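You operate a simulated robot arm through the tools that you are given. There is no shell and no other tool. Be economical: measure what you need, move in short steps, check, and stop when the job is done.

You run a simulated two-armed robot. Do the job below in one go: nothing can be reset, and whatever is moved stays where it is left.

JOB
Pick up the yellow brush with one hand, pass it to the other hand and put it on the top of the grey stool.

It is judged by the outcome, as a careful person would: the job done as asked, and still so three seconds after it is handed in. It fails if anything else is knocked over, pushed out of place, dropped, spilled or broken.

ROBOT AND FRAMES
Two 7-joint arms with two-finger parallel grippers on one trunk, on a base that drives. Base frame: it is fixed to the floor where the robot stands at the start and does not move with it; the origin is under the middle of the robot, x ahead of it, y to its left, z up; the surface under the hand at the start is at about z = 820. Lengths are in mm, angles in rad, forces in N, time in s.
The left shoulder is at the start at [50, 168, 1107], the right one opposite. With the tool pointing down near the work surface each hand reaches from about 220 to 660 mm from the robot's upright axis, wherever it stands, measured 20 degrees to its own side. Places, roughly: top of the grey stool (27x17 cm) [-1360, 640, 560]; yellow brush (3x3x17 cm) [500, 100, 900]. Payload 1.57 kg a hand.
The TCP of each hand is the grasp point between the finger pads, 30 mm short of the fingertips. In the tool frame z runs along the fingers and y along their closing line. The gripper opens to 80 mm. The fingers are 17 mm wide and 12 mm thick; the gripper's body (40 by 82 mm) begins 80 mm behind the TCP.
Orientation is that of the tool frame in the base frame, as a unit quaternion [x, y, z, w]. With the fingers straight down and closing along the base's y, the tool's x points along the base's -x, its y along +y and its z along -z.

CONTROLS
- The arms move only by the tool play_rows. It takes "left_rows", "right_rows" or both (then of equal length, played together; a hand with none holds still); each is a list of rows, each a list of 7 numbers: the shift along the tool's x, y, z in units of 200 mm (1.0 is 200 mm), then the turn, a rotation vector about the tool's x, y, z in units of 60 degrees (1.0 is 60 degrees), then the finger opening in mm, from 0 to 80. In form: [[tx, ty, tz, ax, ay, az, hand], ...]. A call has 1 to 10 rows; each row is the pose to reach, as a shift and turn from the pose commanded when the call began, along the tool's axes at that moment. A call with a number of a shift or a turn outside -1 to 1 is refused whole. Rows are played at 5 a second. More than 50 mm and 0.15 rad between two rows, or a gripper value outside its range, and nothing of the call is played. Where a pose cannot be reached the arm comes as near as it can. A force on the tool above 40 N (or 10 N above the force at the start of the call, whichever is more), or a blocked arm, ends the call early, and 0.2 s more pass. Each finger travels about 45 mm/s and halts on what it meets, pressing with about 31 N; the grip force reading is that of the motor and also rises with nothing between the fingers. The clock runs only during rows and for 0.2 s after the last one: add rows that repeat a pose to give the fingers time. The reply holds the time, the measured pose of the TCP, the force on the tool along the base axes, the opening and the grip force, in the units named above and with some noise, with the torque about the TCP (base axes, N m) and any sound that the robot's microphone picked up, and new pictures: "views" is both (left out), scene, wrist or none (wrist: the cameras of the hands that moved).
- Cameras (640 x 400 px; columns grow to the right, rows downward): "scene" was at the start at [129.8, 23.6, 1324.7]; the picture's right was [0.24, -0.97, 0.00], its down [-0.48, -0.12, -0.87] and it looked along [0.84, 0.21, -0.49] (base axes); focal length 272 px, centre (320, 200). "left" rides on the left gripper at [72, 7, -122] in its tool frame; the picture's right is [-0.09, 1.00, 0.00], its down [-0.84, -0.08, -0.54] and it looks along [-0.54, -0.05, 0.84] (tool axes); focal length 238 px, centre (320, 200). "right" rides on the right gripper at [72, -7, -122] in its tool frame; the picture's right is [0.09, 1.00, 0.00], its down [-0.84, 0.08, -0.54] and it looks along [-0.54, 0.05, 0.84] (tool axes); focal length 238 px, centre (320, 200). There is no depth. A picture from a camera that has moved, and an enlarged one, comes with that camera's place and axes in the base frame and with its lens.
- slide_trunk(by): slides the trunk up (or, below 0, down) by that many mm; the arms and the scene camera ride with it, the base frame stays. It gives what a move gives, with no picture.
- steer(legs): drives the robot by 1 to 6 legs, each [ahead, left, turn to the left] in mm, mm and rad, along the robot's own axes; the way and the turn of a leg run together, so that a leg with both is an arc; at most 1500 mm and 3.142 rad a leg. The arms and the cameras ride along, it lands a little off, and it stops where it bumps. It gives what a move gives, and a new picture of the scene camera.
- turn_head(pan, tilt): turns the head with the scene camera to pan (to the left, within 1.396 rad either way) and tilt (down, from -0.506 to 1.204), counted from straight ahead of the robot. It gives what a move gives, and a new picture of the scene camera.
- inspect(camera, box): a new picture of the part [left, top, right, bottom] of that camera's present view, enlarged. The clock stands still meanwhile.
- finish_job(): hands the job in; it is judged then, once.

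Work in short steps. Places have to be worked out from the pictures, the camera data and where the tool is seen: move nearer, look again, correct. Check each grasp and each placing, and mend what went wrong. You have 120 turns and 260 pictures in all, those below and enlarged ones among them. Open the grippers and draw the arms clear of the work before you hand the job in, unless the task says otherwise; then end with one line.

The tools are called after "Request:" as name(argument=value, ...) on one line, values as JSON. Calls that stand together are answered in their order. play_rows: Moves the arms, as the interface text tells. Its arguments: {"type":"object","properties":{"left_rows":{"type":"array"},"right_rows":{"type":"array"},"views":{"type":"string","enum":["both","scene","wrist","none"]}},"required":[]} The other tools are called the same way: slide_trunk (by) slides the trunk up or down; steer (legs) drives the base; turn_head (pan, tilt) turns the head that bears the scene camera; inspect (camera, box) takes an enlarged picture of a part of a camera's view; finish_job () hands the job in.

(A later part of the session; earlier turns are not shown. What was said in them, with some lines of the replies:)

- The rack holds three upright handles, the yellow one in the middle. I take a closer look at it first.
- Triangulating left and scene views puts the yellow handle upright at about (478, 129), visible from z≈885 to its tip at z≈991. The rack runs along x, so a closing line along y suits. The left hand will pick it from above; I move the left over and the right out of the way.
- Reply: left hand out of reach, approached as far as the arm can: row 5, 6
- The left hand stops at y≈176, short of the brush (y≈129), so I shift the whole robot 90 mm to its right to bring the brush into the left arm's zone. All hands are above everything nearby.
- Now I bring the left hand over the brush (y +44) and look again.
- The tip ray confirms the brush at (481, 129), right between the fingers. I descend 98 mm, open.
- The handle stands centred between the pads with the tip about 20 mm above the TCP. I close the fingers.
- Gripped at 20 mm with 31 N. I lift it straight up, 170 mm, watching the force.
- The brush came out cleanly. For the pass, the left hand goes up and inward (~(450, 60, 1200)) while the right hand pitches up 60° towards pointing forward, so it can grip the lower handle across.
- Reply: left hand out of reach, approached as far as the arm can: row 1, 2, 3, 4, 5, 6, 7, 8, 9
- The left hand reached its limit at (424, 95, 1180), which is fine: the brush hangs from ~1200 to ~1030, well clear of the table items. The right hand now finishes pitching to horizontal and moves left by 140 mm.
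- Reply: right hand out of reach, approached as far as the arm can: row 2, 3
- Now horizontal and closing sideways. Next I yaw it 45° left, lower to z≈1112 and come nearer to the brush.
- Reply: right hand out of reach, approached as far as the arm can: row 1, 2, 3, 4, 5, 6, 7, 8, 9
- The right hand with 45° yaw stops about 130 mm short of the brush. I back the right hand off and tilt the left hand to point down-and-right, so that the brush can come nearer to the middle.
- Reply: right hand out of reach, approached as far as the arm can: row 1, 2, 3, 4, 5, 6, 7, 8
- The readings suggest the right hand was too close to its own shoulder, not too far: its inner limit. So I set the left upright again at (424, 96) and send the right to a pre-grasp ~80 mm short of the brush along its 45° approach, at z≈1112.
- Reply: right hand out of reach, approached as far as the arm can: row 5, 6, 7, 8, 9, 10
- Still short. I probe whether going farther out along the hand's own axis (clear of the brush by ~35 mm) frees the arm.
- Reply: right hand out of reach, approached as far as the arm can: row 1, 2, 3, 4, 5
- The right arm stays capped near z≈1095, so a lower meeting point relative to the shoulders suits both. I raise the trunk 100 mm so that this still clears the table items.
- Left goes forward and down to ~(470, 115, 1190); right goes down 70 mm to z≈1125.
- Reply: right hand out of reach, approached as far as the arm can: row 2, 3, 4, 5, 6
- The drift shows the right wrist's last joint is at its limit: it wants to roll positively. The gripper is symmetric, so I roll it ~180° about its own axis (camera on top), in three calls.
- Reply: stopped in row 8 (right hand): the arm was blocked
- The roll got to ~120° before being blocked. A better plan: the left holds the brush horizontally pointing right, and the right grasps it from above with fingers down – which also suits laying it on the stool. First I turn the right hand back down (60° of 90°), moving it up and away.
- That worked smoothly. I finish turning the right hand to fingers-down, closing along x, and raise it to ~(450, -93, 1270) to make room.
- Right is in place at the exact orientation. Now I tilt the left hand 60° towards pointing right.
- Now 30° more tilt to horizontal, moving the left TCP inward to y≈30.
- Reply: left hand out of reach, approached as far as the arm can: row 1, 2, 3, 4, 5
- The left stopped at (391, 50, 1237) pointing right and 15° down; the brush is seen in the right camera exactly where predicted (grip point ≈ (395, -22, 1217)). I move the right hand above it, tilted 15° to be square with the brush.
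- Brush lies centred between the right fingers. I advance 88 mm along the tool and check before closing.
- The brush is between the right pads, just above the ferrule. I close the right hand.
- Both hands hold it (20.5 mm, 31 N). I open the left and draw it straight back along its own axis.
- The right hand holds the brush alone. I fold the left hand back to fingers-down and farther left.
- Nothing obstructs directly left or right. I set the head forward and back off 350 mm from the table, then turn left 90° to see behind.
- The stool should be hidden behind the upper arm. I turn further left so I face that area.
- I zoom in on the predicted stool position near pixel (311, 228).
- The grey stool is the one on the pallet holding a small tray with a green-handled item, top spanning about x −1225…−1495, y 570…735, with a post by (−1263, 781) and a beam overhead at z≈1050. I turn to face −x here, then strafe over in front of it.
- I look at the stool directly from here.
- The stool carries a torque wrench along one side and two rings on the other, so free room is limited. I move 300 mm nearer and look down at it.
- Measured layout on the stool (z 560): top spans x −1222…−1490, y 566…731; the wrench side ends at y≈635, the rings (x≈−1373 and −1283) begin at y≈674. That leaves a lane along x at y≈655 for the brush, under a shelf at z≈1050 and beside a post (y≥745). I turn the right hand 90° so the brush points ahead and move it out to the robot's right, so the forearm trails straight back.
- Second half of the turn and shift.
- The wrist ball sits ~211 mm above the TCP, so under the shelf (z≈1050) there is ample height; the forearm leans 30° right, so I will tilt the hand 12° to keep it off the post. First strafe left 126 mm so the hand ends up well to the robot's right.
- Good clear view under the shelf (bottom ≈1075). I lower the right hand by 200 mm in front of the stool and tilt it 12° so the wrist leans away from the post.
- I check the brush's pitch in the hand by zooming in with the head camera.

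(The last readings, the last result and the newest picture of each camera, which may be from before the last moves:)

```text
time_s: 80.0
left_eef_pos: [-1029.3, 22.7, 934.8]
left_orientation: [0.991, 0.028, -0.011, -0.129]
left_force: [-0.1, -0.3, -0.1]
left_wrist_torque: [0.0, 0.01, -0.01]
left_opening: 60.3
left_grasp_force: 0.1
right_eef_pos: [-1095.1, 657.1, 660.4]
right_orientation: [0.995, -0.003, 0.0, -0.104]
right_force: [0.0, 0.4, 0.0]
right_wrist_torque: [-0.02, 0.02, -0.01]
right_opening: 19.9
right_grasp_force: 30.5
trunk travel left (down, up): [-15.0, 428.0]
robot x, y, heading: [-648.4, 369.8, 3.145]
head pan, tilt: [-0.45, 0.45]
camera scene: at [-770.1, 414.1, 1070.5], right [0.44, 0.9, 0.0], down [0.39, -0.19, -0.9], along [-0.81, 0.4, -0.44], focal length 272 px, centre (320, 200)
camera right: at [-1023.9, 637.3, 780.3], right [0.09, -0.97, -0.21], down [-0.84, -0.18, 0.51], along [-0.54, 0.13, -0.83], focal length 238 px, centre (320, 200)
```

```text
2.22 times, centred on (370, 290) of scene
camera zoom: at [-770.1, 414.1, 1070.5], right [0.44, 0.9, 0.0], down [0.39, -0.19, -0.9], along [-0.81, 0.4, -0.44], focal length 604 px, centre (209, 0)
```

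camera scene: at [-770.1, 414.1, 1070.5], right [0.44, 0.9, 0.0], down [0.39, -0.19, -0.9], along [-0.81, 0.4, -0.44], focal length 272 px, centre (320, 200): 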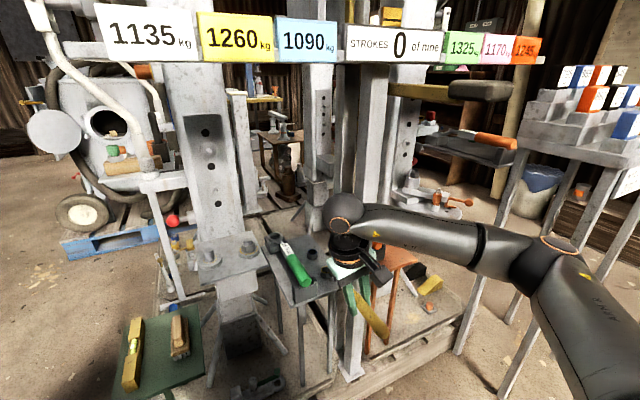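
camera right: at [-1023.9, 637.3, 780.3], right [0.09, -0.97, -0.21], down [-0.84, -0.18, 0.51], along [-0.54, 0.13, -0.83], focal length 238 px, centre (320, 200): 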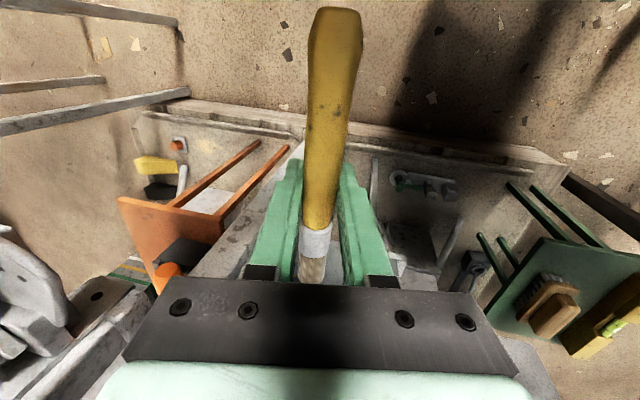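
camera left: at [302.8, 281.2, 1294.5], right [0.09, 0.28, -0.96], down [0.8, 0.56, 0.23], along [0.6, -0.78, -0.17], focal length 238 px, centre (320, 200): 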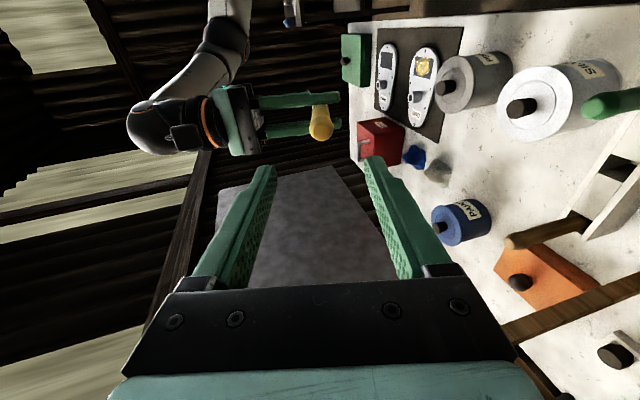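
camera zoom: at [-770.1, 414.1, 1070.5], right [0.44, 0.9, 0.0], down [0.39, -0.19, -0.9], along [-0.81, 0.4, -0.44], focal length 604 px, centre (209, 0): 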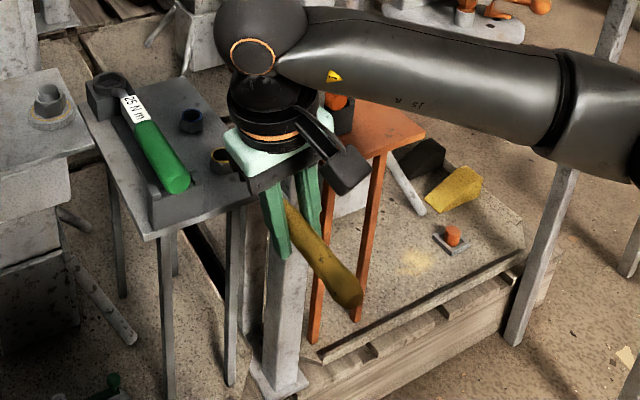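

Brush is level in the hand. I drive ahead in two steps; first 150 mm.

Request:
steer(legs=[[150, 0, 0]])

Request:
turn_head(pan=-0.6, tilt=0.75)

Request:
inspect(camera="right", box=[0, 0, 640, 400])

```text
time_s: 81.2
left_eef_pos: [-1108.3, 19.6, 935.1]
left_orientation: [0.991, 0.037, -0.011, -0.129]
left_force: [-0.5, 0.3, -0.2]
left_wrist_torque: [0.01, -0.02, 0.02]
left_opening: 59.9
left_grasp_force: 0.0
right_eef_pos: [-1184.4, 652.2, 659.5]
right_orientation: [0.995, 0.004, 0.0, -0.105]
right_force: [0.5, 0.0, 0.5]
right_wrist_torque: [0.0, 0.01, -0.01]
right_opening: 19.9
right_grasp_force: 30.7
trunk travel left (down, up): [-15.0, 428.0]
robot x, y, heading: [-735.1, 374.3, -3.13]
head pan, tilt: [-0.45, 0.45]
stopped in leg 1: the robot was blocked; the commanded pose is now the measured one
camera scene: at [-855.6, 415.2, 1070.5], right [0.43, 0.9, 0.0], down [0.39, -0.19, -0.9], along [-0.81, 0.38, -0.44], focal length 272 px, centre (320, 200)
```

scene: 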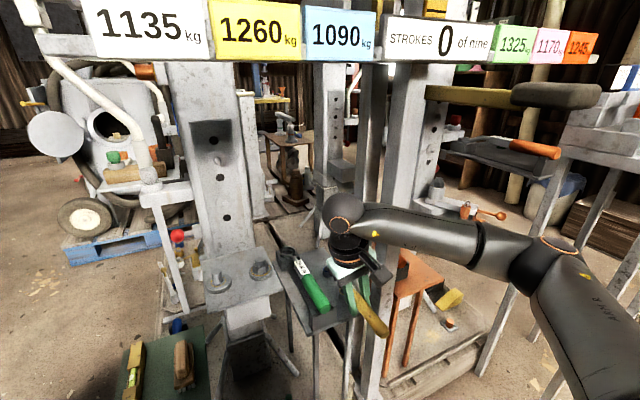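

```text
time_s: 82.0
left_eef_pos: [-1108.2, 20.5, 934.8]
left_orientation: [0.991, 0.038, -0.011, -0.128]
left_force: [0.0, -0.3, 0.1]
left_wrist_torque: [-0.01, -0.02, 0.01]
left_opening: 59.7
left_grasp_force: 0.0
right_eef_pos: [-1184.4, 652.1, 659.6]
right_orientation: [0.995, 0.004, -0.001, -0.104]
right_force: [-0.7, 0.5, 1.2]
right_wrist_torque: [0.01, -0.02, 0.01]
right_opening: 19.7
right_grasp_force: 31.1
trunk travel left (down, up): [-15.0, 428.0]
robot x, y, heading: [-733.7, 373.7, -3.13]
head pan, tilt: [-0.6, 0.75]
camera scene: at [-841.3, 422.1, 1044.2], right [0.56, 0.83, 0.0], down [0.57, -0.38, -0.73], along [-0.61, 0.41, -0.68], focal length 272 px, centre (320, 200)
```

scene: 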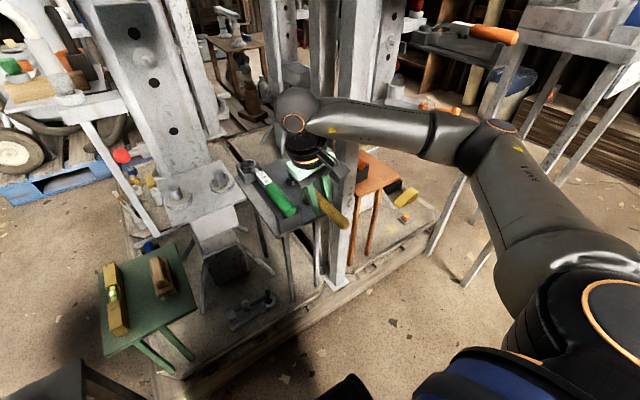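

```text
1.00 times, centred on (320, 200) of right (not enlarged: the box is as wide or as high as the picture)
camera zoom: at [-1113.3, 634.2, 780.8], right [0.1, -0.97, -0.21], down [-0.83, -0.2, 0.52], along [-0.54, 0.12, -0.83], focal length 238 px, centre (320, 200)
```

zoom: 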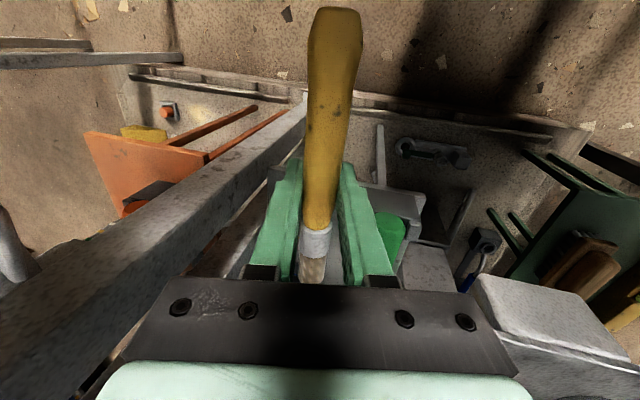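

Blocked after 87 mm, with a slight yaw to the left – probably the base against the low black table on the left. I back off a little and look there.

Request:
steer(legs=[[-40, 0, 0]])

Request:
turn_head(pan=0.5, tilt=1.0)

Request:
turn_head(pan=0.0, tilt=1.2)

```text
time_s: 82.9
left_eef_pos: [-1067.7, 20.0, 934.7]
left_orientation: [0.991, 0.036, -0.011, -0.129]
left_force: [0.5, -0.4, 0.3]
left_wrist_torque: [0.02, -0.02, 0.0]
left_opening: 60.0
left_grasp_force: 0.2
right_eef_pos: [-1144.7, 651.5, 659.7]
right_orientation: [0.995, 0.004, -0.001, -0.105]
right_force: [0.7, 0.8, 0.0]
right_wrist_torque: [-0.02, 0.02, -0.04]
right_opening: 19.9
right_grasp_force: 30.5
trunk travel left (down, up): [-15.0, 428.0]
robot x, y, heading: [-693.1, 369.3, -3.131]
head pan, tilt: [-0.6, 0.75]
camera scene: at [-801.2, 422.4, 1044.1], right [0.56, 0.83, 0.0], down [0.57, -0.38, -0.73], along [-0.61, 0.41, -0.68], focal length 272 px, centre (320, 200)
```

scene: 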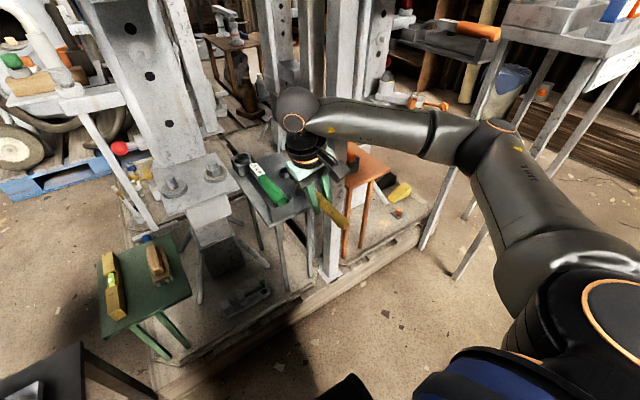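

```text
time_s: 84.2
left_eef_pos: [-1067.3, 20.3, 934.2]
left_orientation: [0.991, 0.036, -0.011, -0.128]
left_force: [0.4, -0.1, -0.7]
left_wrist_torque: [-0.01, 0.01, 0.01]
left_opening: 59.8
left_grasp_force: 0.0
right_eef_pos: [-1145.6, 653.4, 660.4]
right_orientation: [0.995, 0.005, -0.001, -0.104]
right_force: [0.3, -0.1, -0.9]
right_wrist_torque: [0.01, 0.01, -0.01]
right_opening: 20.0
right_grasp_force: 31.2
trunk travel left (down, up): [-15.0, 428.0]
robot x, y, heading: [-694.4, 375.1, -3.131]
head pan, tilt: [0.499, 1.0]
camera scene: at [-793.3, 342.4, 1025.0], right [-0.49, 0.87, 0.0], down [0.74, 0.41, -0.54], along [-0.47, -0.26, -0.84], focal length 272 px, centre (320, 200)
```

scene: 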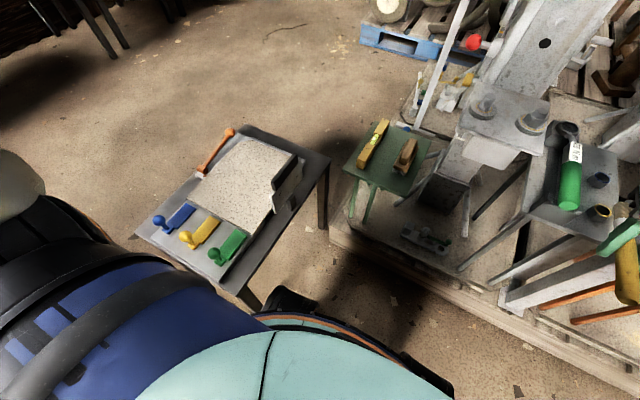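

```text
time_s: 85.1
left_eef_pos: [-1068.7, 19.3, 934.1]
left_orientation: [0.991, 0.036, -0.011, -0.129]
left_force: [-0.2, 1.3, 0.1]
left_wrist_torque: [0.03, -0.01, -0.01]
left_opening: 60.2
left_grasp_force: 0.2
right_eef_pos: [-1145.4, 652.1, 659.7]
right_orientation: [0.995, 0.005, -0.001, -0.105]
right_force: [-0.6, -0.1, 0.3]
right_wrist_torque: [-0.02, 0.01, 0.01]
right_opening: 20.0
right_grasp_force: 30.8
trunk travel left (down, up): [-15.0, 428.0]
robot x, y, heading: [-696.3, 376.3, -3.131]
head pan, tilt: [0.0, 1.201]
camera scene: at [-788.3, 375.7, 1012.4], right [-0.01, 1.0, 0.0], down [0.93, 0.01, -0.36], along [-0.36, 0.0, -0.93], focal length 272 px, centre (320, 200)
```

scene: 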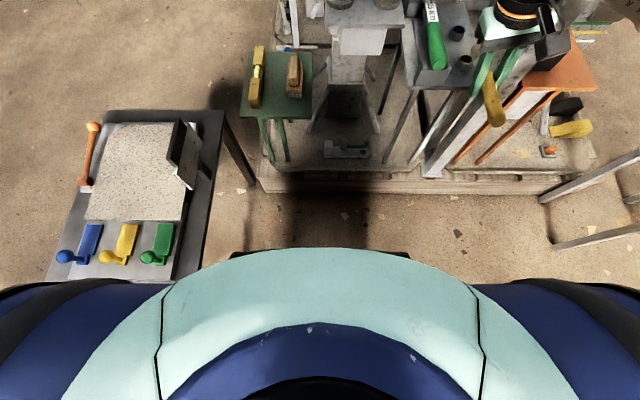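

The base's left foot runs alongside the low black table, which explains the stop; the table and the things on it look undisturbed. I shift the robot 64 mm to its right for clearance, then go ahead 70 mm.

Request:
steer(legs=[[0, -66, -0.01], [70, 0, 0]])

```text
time_s: 87.1
left_eef_pos: [-1138.6, 88.7, 933.1]
left_orientation: [0.991, 0.031, -0.011, -0.129]
left_force: [-0.6, 0.3, 0.3]
left_wrist_torque: [0.01, 0.0, 0.03]
left_opening: 60.0
left_grasp_force: 0.1
right_eef_pos: [-1203.6, 722.5, 659.8]
right_orientation: [0.994, -0.003, 0.008, -0.106]
right_force: [0.9, -0.7, 0.1]
right_wrist_torque: [0.03, 0.1, -0.03]
right_opening: 20.2
right_grasp_force: 31.1
trunk travel left (down, up): [-15.0, 428.0]
robot x, y, heading: [-757.5, 440.6, 3.141]
head pan, tilt: [0.0, 1.201]
stopped in leg 2: the force on the tool passed its limit at 75 N (the readings are from after the stop); the commanded pose is now the measured one
camera scene: at [-854.7, 441.3, 1012.4], right [0.0, 1.0, 0.0], down [0.93, 0.0, -0.36], along [-0.36, 0.0, -0.93], focal length 272 px, centre (320, 200)
```

scene: 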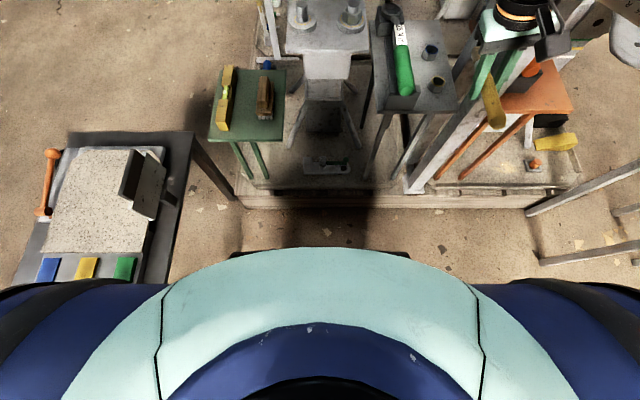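

My mistake: I drove forward before shifting the hand back left, and the brush touched the post. I back away 60 mm and check the grip.

Request:
steer(legs=[[-60, 0, 0]])

Request:
turn_head(pan=-0.5, tilt=0.7)

Request:
inspect(camera="right", box=[0, 0, 640, 400])

Request:
inspect(camera="scene", box=[240, 120, 440, 300])

```text
time_s: 88.0
left_eef_pos: [-1078.0, 87.9, 933.7]
left_orientation: [0.991, 0.031, -0.009, -0.129]
left_force: [-0.4, -0.1, 1.0]
left_wrist_torque: [-0.01, -0.02, 0.05]
left_opening: 59.9
left_grasp_force: 0.0
right_eef_pos: [-1143.9, 721.7, 658.8]
right_orientation: [0.994, -0.002, 0.008, -0.106]
right_force: [-0.3, 0.1, -0.2]
right_wrist_torque: [0.01, 0.03, -0.05]
right_opening: 19.8
right_grasp_force: 31.2
trunk travel left (down, up): [-15.0, 428.0]
robot x, y, heading: [-701.5, 438.1, 3.136]
head pan, tilt: [0.0, 1.201]
camera scene: at [-795.0, 441.3, 1012.4], right [0.0, 1.0, 0.0], down [0.93, 0.0, -0.36], along [-0.36, 0.0, -0.93], focal length 272 px, centre (320, 200)
```

scene: 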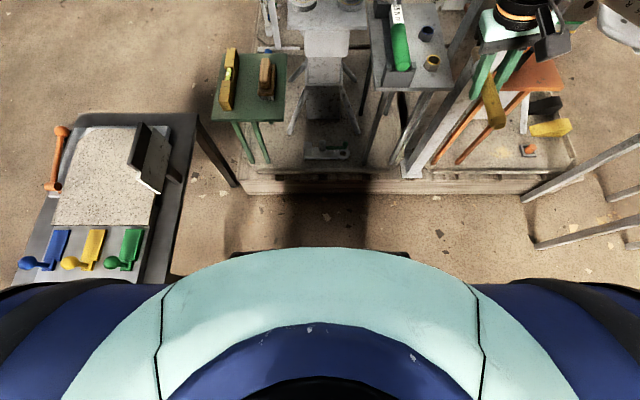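

```text
time_s: 89.0
left_eef_pos: [-1078.7, 87.1, 933.6]
left_orientation: [0.991, 0.031, -0.01, -0.129]
left_force: [0.8, 0.1, 0.7]
left_wrist_torque: [-0.02, -0.06, -0.03]
left_opening: 60.0
left_grasp_force: 0.1
right_eef_pos: [-1144.1, 721.5, 659.5]
right_orientation: [0.994, -0.003, 0.007, -0.106]
right_force: [0.0, -0.7, -0.7]
right_wrist_torque: [-0.03, 0.03, 0.01]
right_opening: 20.0
right_grasp_force: 31.4
trunk travel left (down, up): [-15.0, 428.0]
robot x, y, heading: [-700.5, 442.1, 3.142]
head pan, tilt: [-0.499, 0.7]
camera scene: at [-813.6, 481.9, 1048.3], right [0.48, 0.88, 0.0], down [0.57, -0.31, -0.76], along [-0.67, 0.37, -0.64], focal length 272 px, centre (320, 200)
```

scene: 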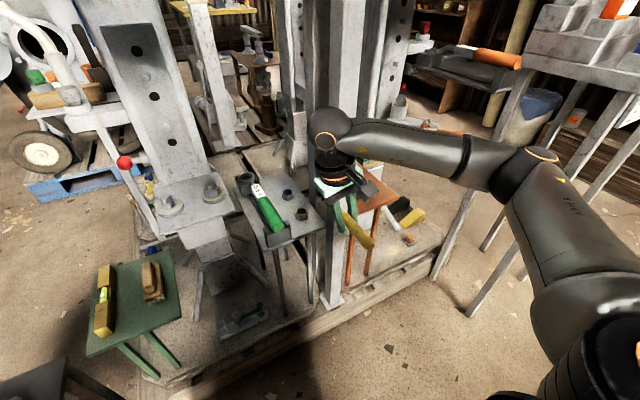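

```text
1.00 times, centred on (320, 200) of right (not enlarged: the box is as wide or as high as the picture)
camera zoom: at [-1074.3, 702.1, 781.3], right [0.09, -0.97, -0.21], down [-0.85, -0.18, 0.5], along [-0.53, 0.13, -0.84], focal length 238 px, centre (320, 200)
```

zoom: 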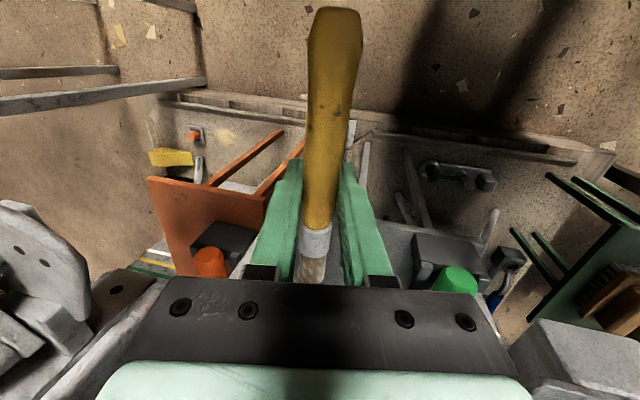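

```text
2.22 times, centred on (340, 210) of scene
camera zoom: at [-813.6, 481.9, 1048.3], right [0.48, 0.88, 0.0], down [0.57, -0.31, -0.76], along [-0.67, 0.37, -0.64], focal length 604 px, centre (276, 178)
```

zoom: 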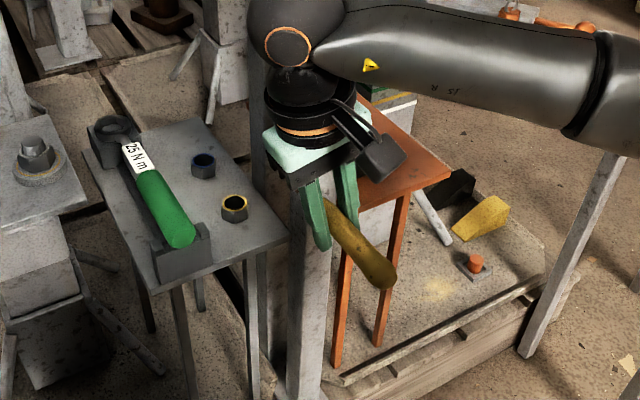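

Grip, stool and its things are all unchanged. I now shift the hand to y≈653, in line with the free lane.

Request:
play_rows(right_rows=[[0, 0.16, -0.035, 0, 0, 0, 0], [0, 0.332, -0.072, 0, 0, 0, 0], [0, 0.332, -0.072, 0, 0, 0, 0]], views="none")

Request:
steer(legs=[[65, 0, 0]])

```text
time_s: 89.8
left_eef_pos: [-1077.8, 88.4, 933.7]
left_orientation: [0.991, 0.031, -0.009, -0.13]
left_force: [0.1, -0.3, 0.1]
left_wrist_torque: [0.0, 0.0, -0.04]
left_opening: 60.0
left_grasp_force: 0.1
right_eef_pos: [-1143.0, 653.3, 658.4]
right_orientation: [0.994, -0.004, 0.007, -0.106]
right_force: [0.4, 0.0, -0.7]
right_wrist_torque: [-0.01, 0.01, 0.02]
right_opening: 19.7
right_grasp_force: 31.0
trunk travel left (down, up): [-15.0, 428.0]
robot x, y, heading: [-704.0, 440.1, 3.144]
head pan, tilt: [-0.499, 0.7]
```

```text
time_s: 90.8
left_eef_pos: [-1143.9, 88.5, 933.4]
left_orientation: [0.991, 0.032, -0.01, -0.128]
left_force: [-0.5, -0.3, 0.0]
left_wrist_torque: [-0.03, -0.02, 0.03]
left_opening: 59.9
left_grasp_force: 0.0
right_eef_pos: [-1208.3, 653.9, 659.5]
right_orientation: [0.994, -0.003, 0.007, -0.106]
right_force: [0.9, 0.0, -0.2]
right_wrist_torque: [-0.02, -0.01, 0.02]
right_opening: 20.0
right_grasp_force: 31.1
trunk travel left (down, up): [-15.0, 428.0]
robot x, y, heading: [-769.5, 440.4, 3.139]
head pan, tilt: [-0.499, 0.7]
camera scene: at [-878.0, 482.1, 1048.4], right [0.48, 0.88, 0.0], down [0.56, -0.31, -0.76], along [-0.67, 0.37, -0.64], focal length 272 px, centre (320, 200)
```

scene: 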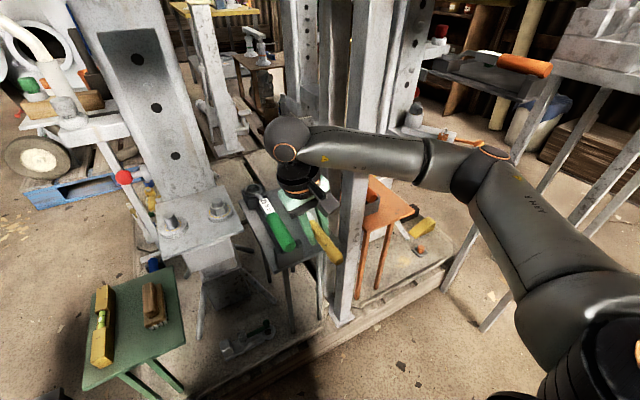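

The arm is now nearly in a level plane with the elbow far out, so its forearm would come close to the post. Stretching the arm more straightens it: I back the base up 55 mm (and 20 mm left), then reach forward with the arm.

Request:
steer(legs=[[-55, 20, 0]])

Request:
play_rows(right_rows=[[-0.14, -0.03, -0.01, 0, 0, 0, 0], [-0.28, -0.06, -0.02, 0, 0, 0, 0], [-0.42, -0.09, -0.028, 0, 0, 0, 0], [-0.55, -0.108, -0.028, 0, 0, 0, 0], [-0.55, -0.108, -0.028, 0, 0, 0, 0]], views="both")

```text
time_s: 91.7
left_eef_pos: [-1088.5, 67.9, 932.8]
left_orientation: [0.991, 0.03, -0.009, -0.129]
left_force: [-0.5, -0.5, -0.2]
left_wrist_torque: [0.0, -0.04, 0.0]
left_opening: 59.8
left_grasp_force: 0.0
right_eef_pos: [-1153.8, 633.2, 658.6]
right_orientation: [0.994, -0.003, 0.008, -0.105]
right_force: [0.3, 0.1, -0.2]
right_wrist_torque: [-0.01, 0.01, -0.01]
right_opening: 20.0
right_grasp_force: 30.7
trunk travel left (down, up): [-15.0, 428.0]
robot x, y, heading: [-717.4, 421.8, 3.137]
head pan, tilt: [-0.499, 0.7]
camera scene: at [-823.6, 462.2, 1048.4], right [0.48, 0.88, 0.0], down [0.56, -0.31, -0.76], along [-0.67, 0.37, -0.64], focal length 272 px, centre (320, 200)
```

scene: 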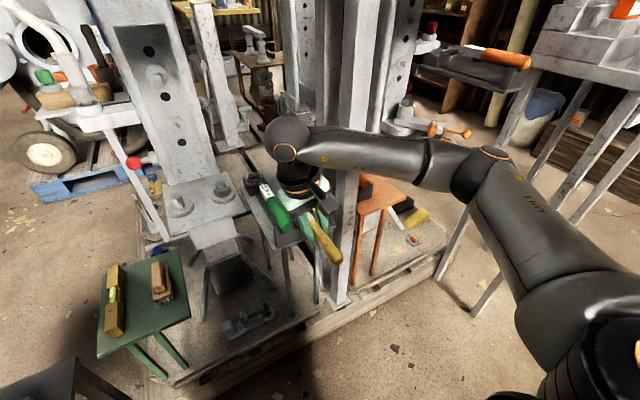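

```text
time_s: 92.9
left_eef_pos: [-1088.4, 68.6, 934.0]
left_orientation: [0.991, 0.031, -0.009, -0.129]
left_force: [0.2, 0.0, -0.5]
left_wrist_torque: [0.0, 0.01, 0.01]
left_opening: 59.8
left_grasp_force: 0.0
right_eef_pos: [-1265.1, 655.0, 667.8]
right_orientation: [0.994, -0.003, 0.008, -0.106]
right_force: [-0.5, 0.5, -0.4]
right_wrist_torque: [0.01, -0.02, -0.02]
right_opening: 19.9
right_grasp_force: 30.8
trunk travel left (down, up): [-15.0, 428.0]
robot x, y, heading: [-711.2, 417.9, 3.141]
head pan, tilt: [-0.499, 0.7]
camera scene: at [-823.5, 462.1, 1048.4], right [0.48, 0.88, 0.0], down [0.56, -0.31, -0.76], along [-0.67, 0.37, -0.64], focal length 272 px, centre (320, 200)
camera right: at [-1195.6, 635.7, 790.0], right [0.09, -0.97, -0.21], down [-0.85, -0.18, 0.5], along [-0.53, 0.13, -0.84], focal length 238 px, centre (320, 200)
```

scene: 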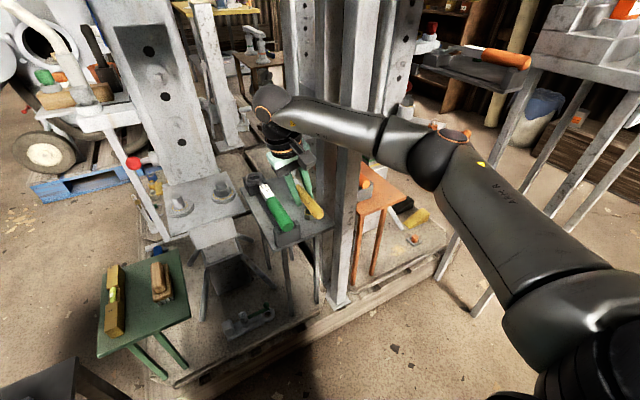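
right: 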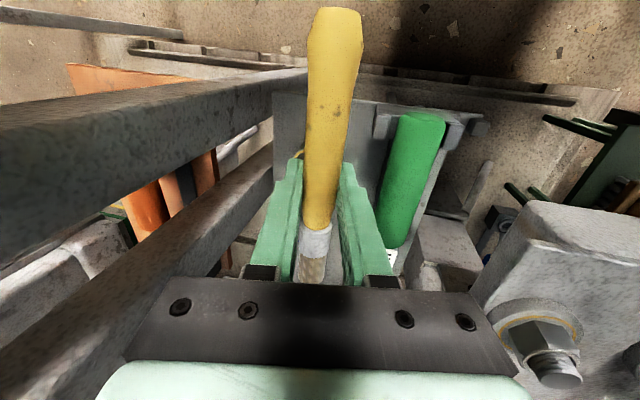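

Lined up well over the lane, clear of the post. I advance the remaining 63 mm at the same height.

Request:
play_rows(right_rows=[[-0.1, 0, 0, 0, 0, 0, 0], [-0.2, 0, 0, 0, 0, 0, 0], [-0.315, 0, 0, 0, 0, 0, 0], [-0.315, 0, 0, 0, 0, 0, 0]], views="both")

Request:
inspect(camera="scene", box=[210, 60, 390, 260])

```text
time_s: 93.9
left_eef_pos: [-1089.1, 69.0, 934.2]
left_orientation: [0.991, 0.03, -0.009, -0.129]
left_force: [0.0, 0.1, 0.0]
left_wrist_torque: [0.0, 0.01, -0.01]
left_opening: 59.8
left_grasp_force: 0.1
right_eef_pos: [-1328.5, 655.9, 667.5]
right_orientation: [0.994, -0.002, 0.007, -0.107]
right_force: [-0.2, 1.1, 0.3]
right_wrist_torque: [-0.03, -0.01, 0.0]
right_opening: 20.1
right_grasp_force: 30.7
trunk travel left (down, up): [-15.0, 428.0]
robot x, y, heading: [-716.4, 419.2, 3.138]
head pan, tilt: [-0.499, 0.7]
camera scene: at [-823.5, 462.1, 1048.4], right [0.48, 0.88, 0.0], down [0.56, -0.31, -0.76], along [-0.67, 0.37, -0.64], focal length 272 px, centre (320, 200)
camera right: at [-1258.4, 635.5, 788.8], right [0.09, -0.97, -0.21], down [-0.84, -0.19, 0.5], along [-0.53, 0.13, -0.84], focal length 238 px, centre (320, 200)
```

scene: 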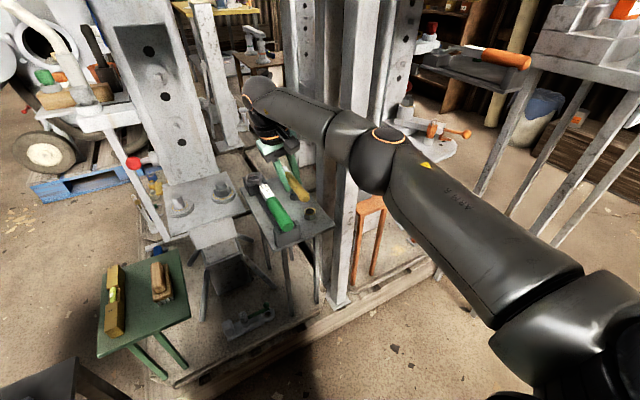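
right: 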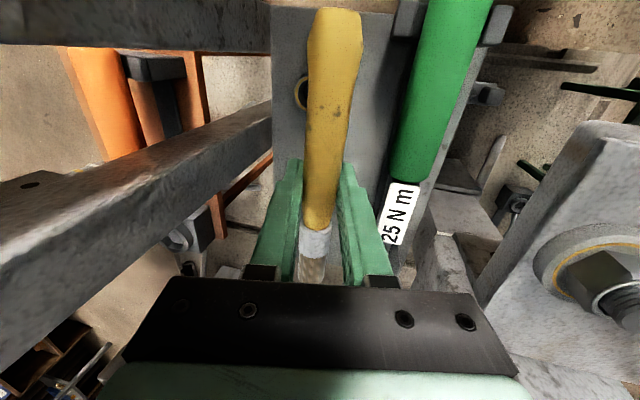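

```text
2.00 times, centred on (300, 160) of scene
camera zoom: at [-823.5, 462.1, 1048.4], right [0.48, 0.88, 0.0], down [0.56, -0.31, -0.76], along [-0.67, 0.37, -0.64], focal length 544 px, centre (360, 280)
```

zoom: 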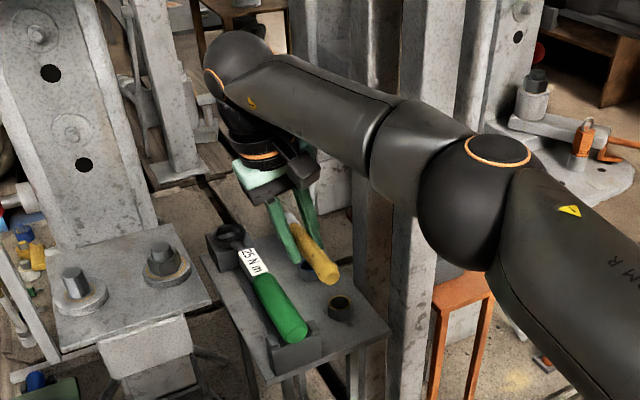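

The wrench handle sits a bit high (top ≈640, its near side at y≈613), so I reduce the tilt to 8° and descend to z≈605 first, keeping y≈654.

Request:
play_rows(right_rows=[[0, 0.019, 0.075, -0.017, 0, 0, 0], [0, 0.038, 0.15, -0.034, 0, 0, 0], [0, 0.057, 0.225, -0.05, 0, 0, 0], [0, 0.076, 0.301, -0.067, 0, 0, 0], [0, 0.076, 0.301, -0.067, 0, 0, 0]], views="both")

Request:
inspect(camera="scene", box=[230, 90, 350, 260])

```text
time_s: 95.1
left_eef_pos: [-1089.1, 68.7, 934.0]
left_orientation: [0.991, 0.03, -0.01, -0.129]
left_force: [-0.5, -0.7, 0.1]
left_wrist_torque: [0.02, -0.04, 0.03]
left_opening: 60.1
left_grasp_force: 0.2
right_eef_pos: [-1326.8, 652.2, 604.8]
right_orientation: [0.997, -0.003, 0.007, -0.071]
right_force: [0.1, -0.3, 1.3]
right_wrist_torque: [0.0, 0.0, 0.0]
right_opening: 20.1
right_grasp_force: 31.5
trunk travel left (down, up): [-15.0, 428.0]
robot x, y, heading: [-711.0, 425.1, 3.14]
head pan, tilt: [-0.499, 0.7]
camera scene: at [-823.5, 462.2, 1048.4], right [0.48, 0.88, 0.0], down [0.56, -0.31, -0.76], along [-0.67, 0.37, -0.64], focal length 272 px, centre (320, 200)
camera right: at [-1256.8, 641.6, 727.6], right [0.09, -0.99, -0.14], down [-0.85, -0.15, 0.51], along [-0.53, 0.07, -0.85], focal length 238 px, centre (320, 200)
```

scene: 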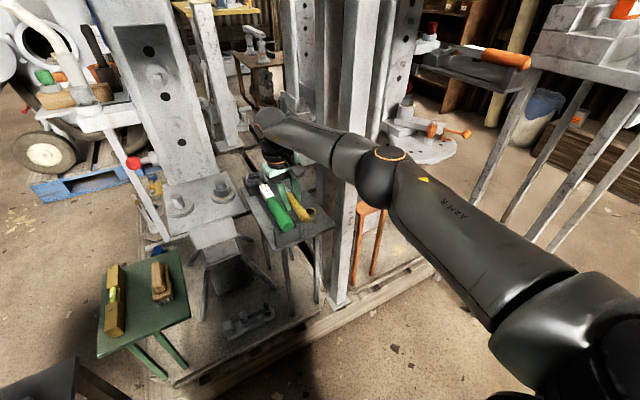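
right: 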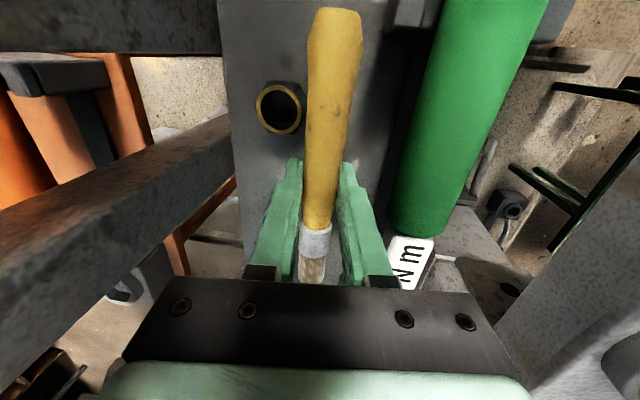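

```text
2.35 times, centred on (290, 175) of scene
camera zoom: at [-823.5, 462.2, 1048.4], right [0.48, 0.88, 0.0], down [0.56, -0.31, -0.76], along [-0.67, 0.37, -0.64], focal length 640 px, centre (391, 259)
```

zoom: 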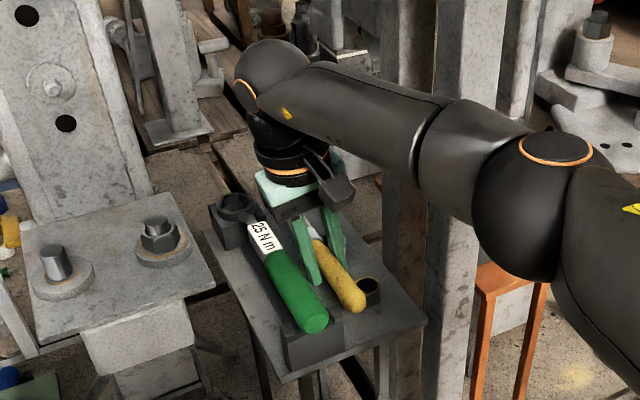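

Ring inner edge reads y≈669, handle ≈612; I nudge 4 mm toward the wrench side and descend 10 mm so the fingertips are just above the stool top.

Request:
play_rows(right_rows=[[0, 0.02, 0.0, 0, 0, 0, 0], [0, 0.024, 0.025, 0, 0, 0, 0], [0, 0.027, 0.047, 0, 0, 0, 0], [0, 0.027, 0.047, 0, 0, 0, 0]], views="wrist")

```text
time_s: 96.1
left_eef_pos: [-1089.3, 67.5, 932.9]
left_orientation: [0.991, 0.03, -0.01, -0.128]
left_force: [0.2, 0.4, 0.3]
left_wrist_torque: [-0.03, 0.02, -0.03]
left_opening: 60.2
left_grasp_force: 0.0
right_eef_pos: [-1326.0, 649.5, 592.9]
right_orientation: [0.997, -0.004, 0.007, -0.071]
right_force: [0.3, 0.8, -0.4]
right_wrist_torque: [0.01, 0.04, 0.0]
right_opening: 19.9
right_grasp_force: 31.3
trunk travel left (down, up): [-15.0, 428.0]
robot x, y, heading: [-711.6, 416.1, 3.14]
head pan, tilt: [-0.499, 0.7]
camera right: at [-1256.7, 637.5, 717.6], right [0.09, -0.99, -0.14], down [-0.85, -0.15, 0.51], along [-0.53, 0.07, -0.85], focal length 238 px, centre (320, 200)
```

right: 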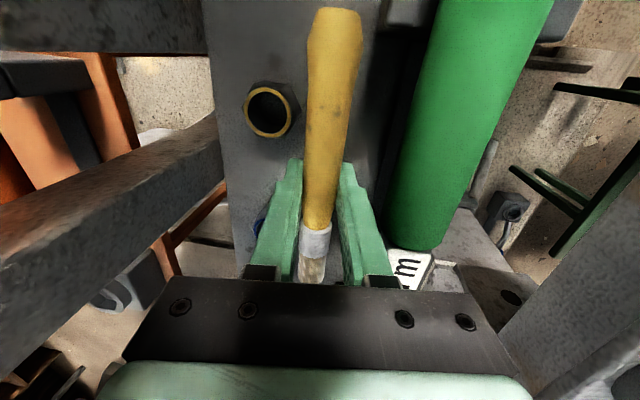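

No contact yet; I feel downward in small steps.

Request:
play_rows(right_rows=[[0, 0, 0.01, 0, 0, 0, 0], [0, 0, 0.02, 0, 0, 0, 0], [0, 0, 0.02, 0, 0, 0, 0]], views="none")

```text
time_s: 96.9
left_eef_pos: [-1087.8, 67.2, 935.4]
left_orientation: [0.991, 0.03, -0.011, -0.129]
left_force: [-0.2, 0.4, 1.2]
left_wrist_torque: [0.02, 0.0, -0.02]
left_opening: 59.7
left_grasp_force: 0.1
right_eef_pos: [-1327.2, 649.2, 592.2]
right_orientation: [0.997, -0.003, 0.006, -0.072]
right_force: [3.0, -0.2, 10.2]
right_wrist_torque: [-0.2, -0.02, 0.09]
right_opening: 20.0
right_grasp_force: 31.0
trunk travel left (down, up): [-15.0, 428.0]
robot x, y, heading: [-711.4, 417.5, 3.141]
head pan, tilt: [-0.499, 0.7]
```

Touched (10 N up). I lift 3 mm and open slightly, so the brush drops only ~20 mm guided between the fingers.

Request:
play_rows(right_rows=[[0, 0, -0.018, 0, 0, 0, 0], [0, 0, -0.018, 0, 0, 0, 23], [0, 0, -0.018, 0, 0, 0, 26], [0, 0, -0.018, 0, 0, 0, 28], [0, 0, -0.018, 0, 0, 0, 28], [0, 0, -0.018, 0, 0, 0, 28]], views="both")

Request:
inspect(camera="scene", box=[230, 90, 350, 260])

```text
time_s: 98.3
left_eef_pos: [-1089.1, 67.8, 933.7]
left_orientation: [0.991, 0.029, -0.01, -0.129]
left_force: [-0.1, -0.6, 0.5]
left_wrist_torque: [0.02, 0.02, -0.02]
left_opening: 60.4
left_grasp_force: 0.0
right_eef_pos: [-1326.0, 648.7, 593.8]
right_orientation: [0.997, -0.004, 0.008, -0.072]
right_force: [-0.1, 0.7, 0.3]
right_wrist_torque: [-0.01, -0.01, -0.02]
right_opening: 28.0
right_grasp_force: 0.0
trunk travel left (down, up): [-15.0, 428.0]
robot x, y, heading: [-711.3, 419.7, 3.137]
head pan, tilt: [-0.499, 0.7]
camera scene: at [-823.5, 462.1, 1048.4], right [0.48, 0.88, 0.0], down [0.56, -0.31, -0.76], along [-0.67, 0.37, -0.64], focal length 272 px, centre (320, 200)
camera right: at [-1256.7, 637.2, 717.2], right [0.09, -0.99, -0.14], down [-0.85, -0.15, 0.51], along [-0.53, 0.07, -0.85], focal length 238 px, centre (320, 200)
```

scene: 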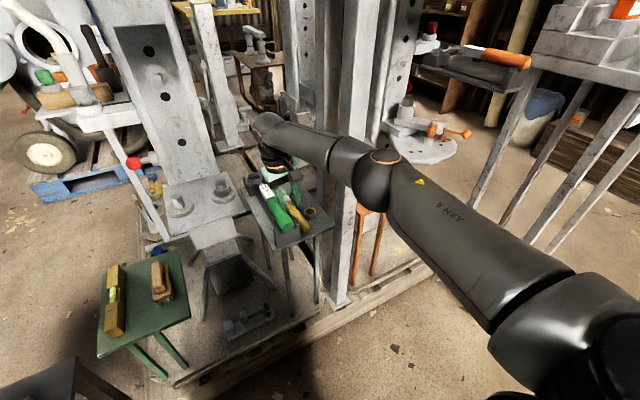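
right: 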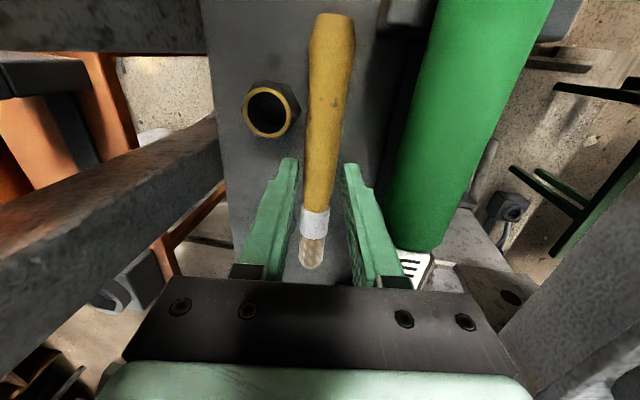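

```text
2.35 times, centred on (290, 175) of scene
camera zoom: at [-823.5, 462.1, 1048.4], right [0.48, 0.88, 0.0], down [0.56, -0.31, -0.76], along [-0.67, 0.37, -0.64], focal length 640 px, centre (391, 259)
```

zoom: 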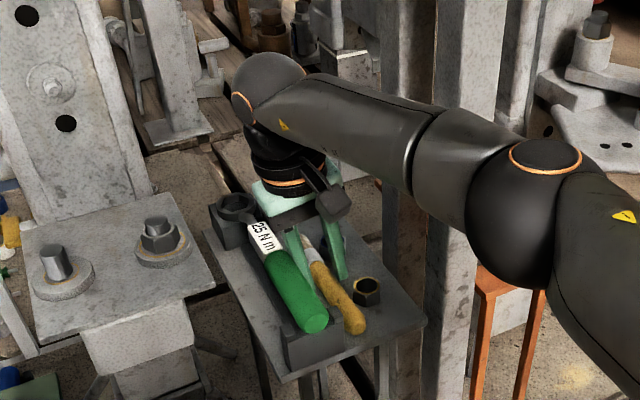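

The brush now lies on the stool between the fingers, rings and wrench untouched. I lift along the tool until clear of the brush, then straight up.

Request:
play_rows(right_rows=[[0, 0, -0.06, 0, 0, 0, 28], [0, 0, -0.125, 0, 0, 0, 28], [0, -0.012, -0.21, 0, 0, 0, 28], [0, -0.025, -0.29, 0, 0, 0, 28], [0, -0.035, -0.3725, 0, 0, 0, 28], [0, -0.035, -0.3725, 0, 0, 0, 28]], views="wrist")

```text
time_s: 99.7
left_eef_pos: [-1089.4, 68.6, 933.2]
left_orientation: [0.991, 0.03, -0.01, -0.129]
left_force: [0.0, 0.0, -0.4]
left_wrist_torque: [0.01, -0.01, -0.01]
left_opening: 60.0
left_grasp_force: 0.1
right_eef_pos: [-1326.6, 644.3, 670.2]
right_orientation: [0.997, -0.003, 0.007, -0.071]
right_force: [-0.1, 0.6, 0.0]
right_wrist_torque: [0.0, 0.01, -0.03]
right_opening: 28.0
right_grasp_force: 0.0
trunk travel left (down, up): [-15.0, 428.0]
robot x, y, heading: [-712.8, 418.4, 3.142]
head pan, tilt: [-0.499, 0.7]
camera right: at [-1257.3, 633.4, 792.6], right [0.09, -0.99, -0.14], down [-0.85, -0.15, 0.51], along [-0.53, 0.07, -0.85], focal length 238 px, centre (320, 200)
```

right: 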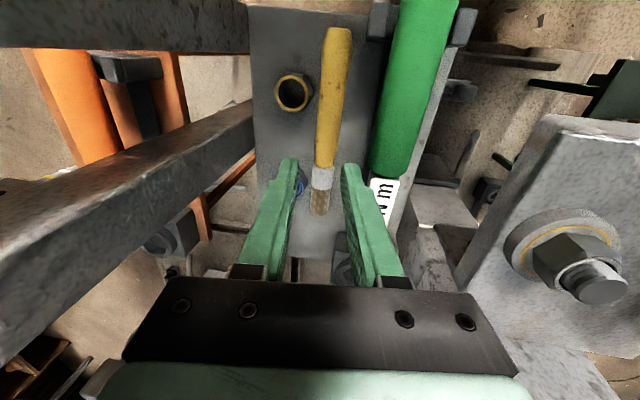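

The brush lies flat in the lane, fully on the stool. I withdraw the right arm the way it came.

Request:
play_rows(right_rows=[[0.15, 0, 0, 0, 0, 0, 28], [0.3, 0, 0, 0, 0, 0, 28], [0.45, 0.02, 0, 0, 0, 0, 28], [0.6, 0.04, 0, 0, 0, 0, 28], [0.75, 0.06, 0, 0, 0, 0, 28], [0.87, 0.08, 0, 0, 0, 0, 28], [0.87, 0.08, 0, 0, 0, 0, 28]], views="none")

Request:
steer(legs=[[-150, 0, 0]])

Request:
inspect(camera="scene", box=[200, 100, 400, 260])

```text
time_s: 101.3
left_eef_pos: [-1087.7, 67.7, 933.1]
left_orientation: [0.991, 0.031, -0.01, -0.128]
left_force: [0.2, 0.6, -0.3]
left_wrist_torque: [-0.03, 0.03, -0.02]
left_opening: 59.9
left_grasp_force: 0.2
right_eef_pos: [-1152.3, 628.6, 670.1]
right_orientation: [0.997, -0.004, 0.007, -0.072]
right_force: [1.2, 0.2, 0.1]
right_wrist_torque: [-0.02, -0.02, 0.01]
right_opening: 27.9
right_grasp_force: 0.0
trunk travel left (down, up): [-15.0, 428.0]
robot x, y, heading: [-707.7, 419.5, 3.143]
head pan, tilt: [-0.499, 0.7]
```

```text
time_s: 102.7
left_eef_pos: [-941.2, 68.4, 933.0]
left_orientation: [0.991, 0.031, -0.01, -0.128]
left_force: [0.3, -0.8, 0.1]
left_wrist_torque: [0.01, 0.0, 0.01]
left_opening: 60.0
left_grasp_force: 0.1
right_eef_pos: [-1003.8, 628.3, 668.8]
right_orientation: [0.997, -0.004, 0.007, -0.071]
right_force: [1.1, -0.8, 0.4]
right_wrist_torque: [-0.04, 0.03, -0.01]
right_opening: 28.1
right_grasp_force: 0.1
trunk travel left (down, up): [-15.0, 428.0]
robot x, y, heading: [-567.6, 421.6, 3.136]
head pan, tilt: [-0.499, 0.7]
camera scene: at [-674.7, 461.9, 1048.4], right [0.48, 0.88, 0.0], down [0.56, -0.31, -0.76], along [-0.67, 0.37, -0.64], focal length 272 px, centre (320, 200)
```

scene: 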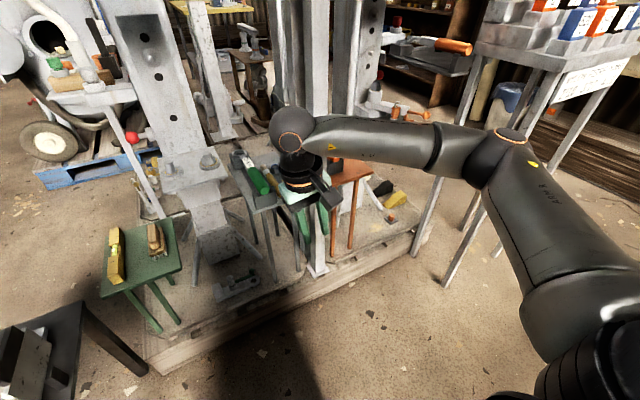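

```text
2.50 times, centred on (300, 180) of scene
camera zoom: at [-674.7, 461.9, 1048.4], right [0.48, 0.88, 0.0], down [0.56, -0.31, -0.76], along [-0.67, 0.37, -0.64], focal length 680 px, centre (370, 250)
```

zoom: 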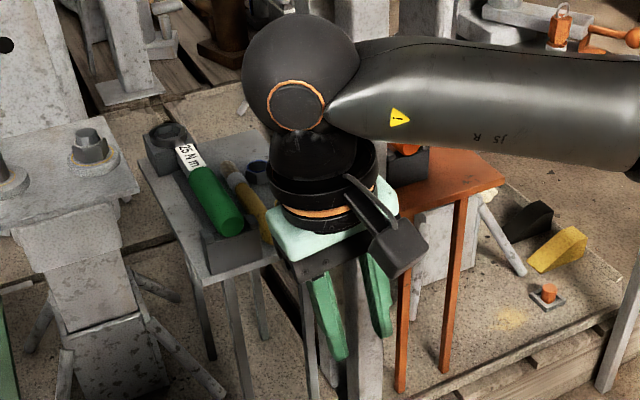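

The brush rests by the wrench on the stool. I open the hand fully and raise the trunk for one last unobstructed check.

Request:
play_rows(right_rows=[[0, 0, 0, 0, 0, 0, 80], [0, 0, 0, 0, 0, 0, 80]], views="none")

Request:
slide_trunk(by=330)

Request:
inspect(camera="right", box=[160, 0, 560, 300])

Request:
turn_head(pan=-0.1, tilt=0.75)

```text
time_s: 103.3
left_eef_pos: [-940.5, 68.1, 933.2]
left_orientation: [0.991, 0.03, -0.009, -0.128]
left_force: [0.3, -0.5, -0.7]
left_wrist_torque: [0.02, 0.0, -0.01]
left_opening: 60.0
left_grasp_force: 0.0
right_eef_pos: [-1003.1, 628.8, 668.8]
right_orientation: [0.997, -0.003, 0.007, -0.072]
right_force: [-0.2, -0.8, 0.1]
right_wrist_torque: [0.05, -0.02, -0.01]
right_opening: 79.6
right_grasp_force: 0.2
trunk travel left (down, up): [-15.0, 428.0]
robot x, y, heading: [-559.6, 417.8, 3.141]
head pan, tilt: [-0.499, 0.7]
```

```text
time_s: 106.5
left_eef_pos: [-941.6, 68.7, 1264.7]
left_orientation: [0.991, 0.03, -0.01, -0.129]
left_force: [-0.3, 0.0, -0.7]
left_wrist_torque: [0.03, -0.01, 0.01]
left_opening: 60.1
left_grasp_force: 0.0
right_eef_pos: [-1005.1, 628.5, 998.1]
right_orientation: [0.997, -0.004, 0.008, -0.072]
right_force: [-0.6, 0.2, -0.6]
right_wrist_torque: [0.0, 0.0, -0.02]
right_opening: 80.0
right_grasp_force: 0.0
trunk travel left (down, up): [-345.0, 98.0]
robot x, y, heading: [-566.0, 418.0, 3.133]
head pan, tilt: [-0.499, 0.7]
```

```text
1.33 times, centred on (360, 150) of right
camera zoom: at [-933.9, 616.9, 1122.5], right [0.09, -0.99, -0.14], down [-0.85, -0.15, 0.51], along [-0.53, 0.07, -0.85], focal length 318 px, centre (267, 267)
```

zoom: 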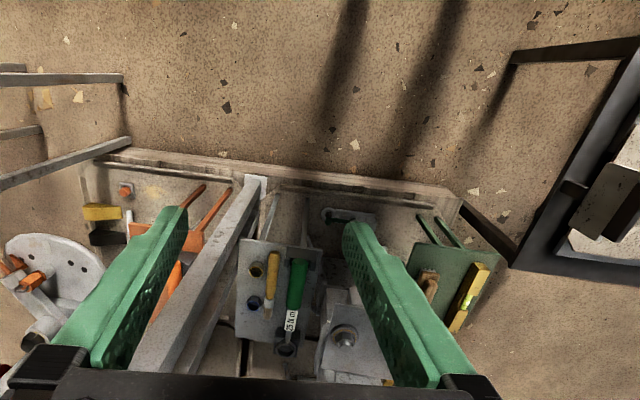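

```text
time_s: 107.4
left_eef_pos: [-940.7, 70.0, 1263.7]
left_orientation: [0.991, 0.031, -0.009, -0.129]
left_force: [0.2, -0.5, -0.4]
left_wrist_torque: [0.0, -0.04, 0.0]
left_opening: 60.0
left_grasp_force: 0.1
right_eef_pos: [-1004.0, 627.5, 999.3]
right_orientation: [0.997, -0.003, 0.007, -0.072]
right_force: [-0.4, 0.4, 0.3]
right_wrist_torque: [-0.02, 0.02, 0.01]
right_opening: 79.8
right_grasp_force: 0.1
trunk travel left (down, up): [-345.0, 98.0]
robot x, y, heading: [-561.0, 420.7, 3.141]
head pan, tilt: [-0.099, 0.75]
camera scene: at [-682.6, 429.5, 1374.1], right [0.1, 0.99, 0.0], down [0.68, -0.07, -0.73], along [-0.73, 0.08, -0.68], focal length 272 px, centre (320, 200)
```

scene: 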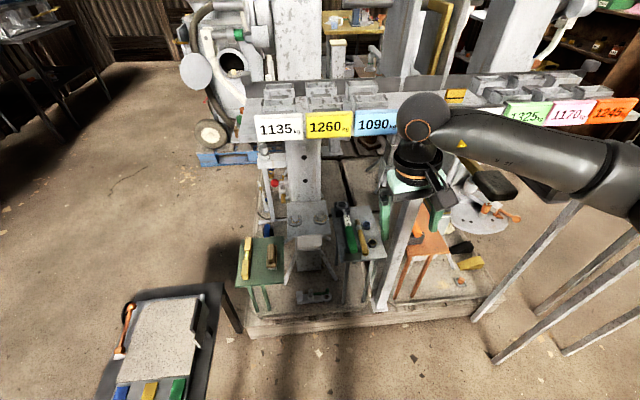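

The brush lies still on the stool between the rings and the wrench, both hands are open and clear, and the surroundings are in place. I hand the job in.

Request:
finish_job()

```text
The job is handed in.
```

The yellow brush was picked up with the left hand, passed to the right hand, and laid on top of the grey stool. On the way the base stopped once beside the low black table and the brush touched the post once, but nothing looked moved afterwards.
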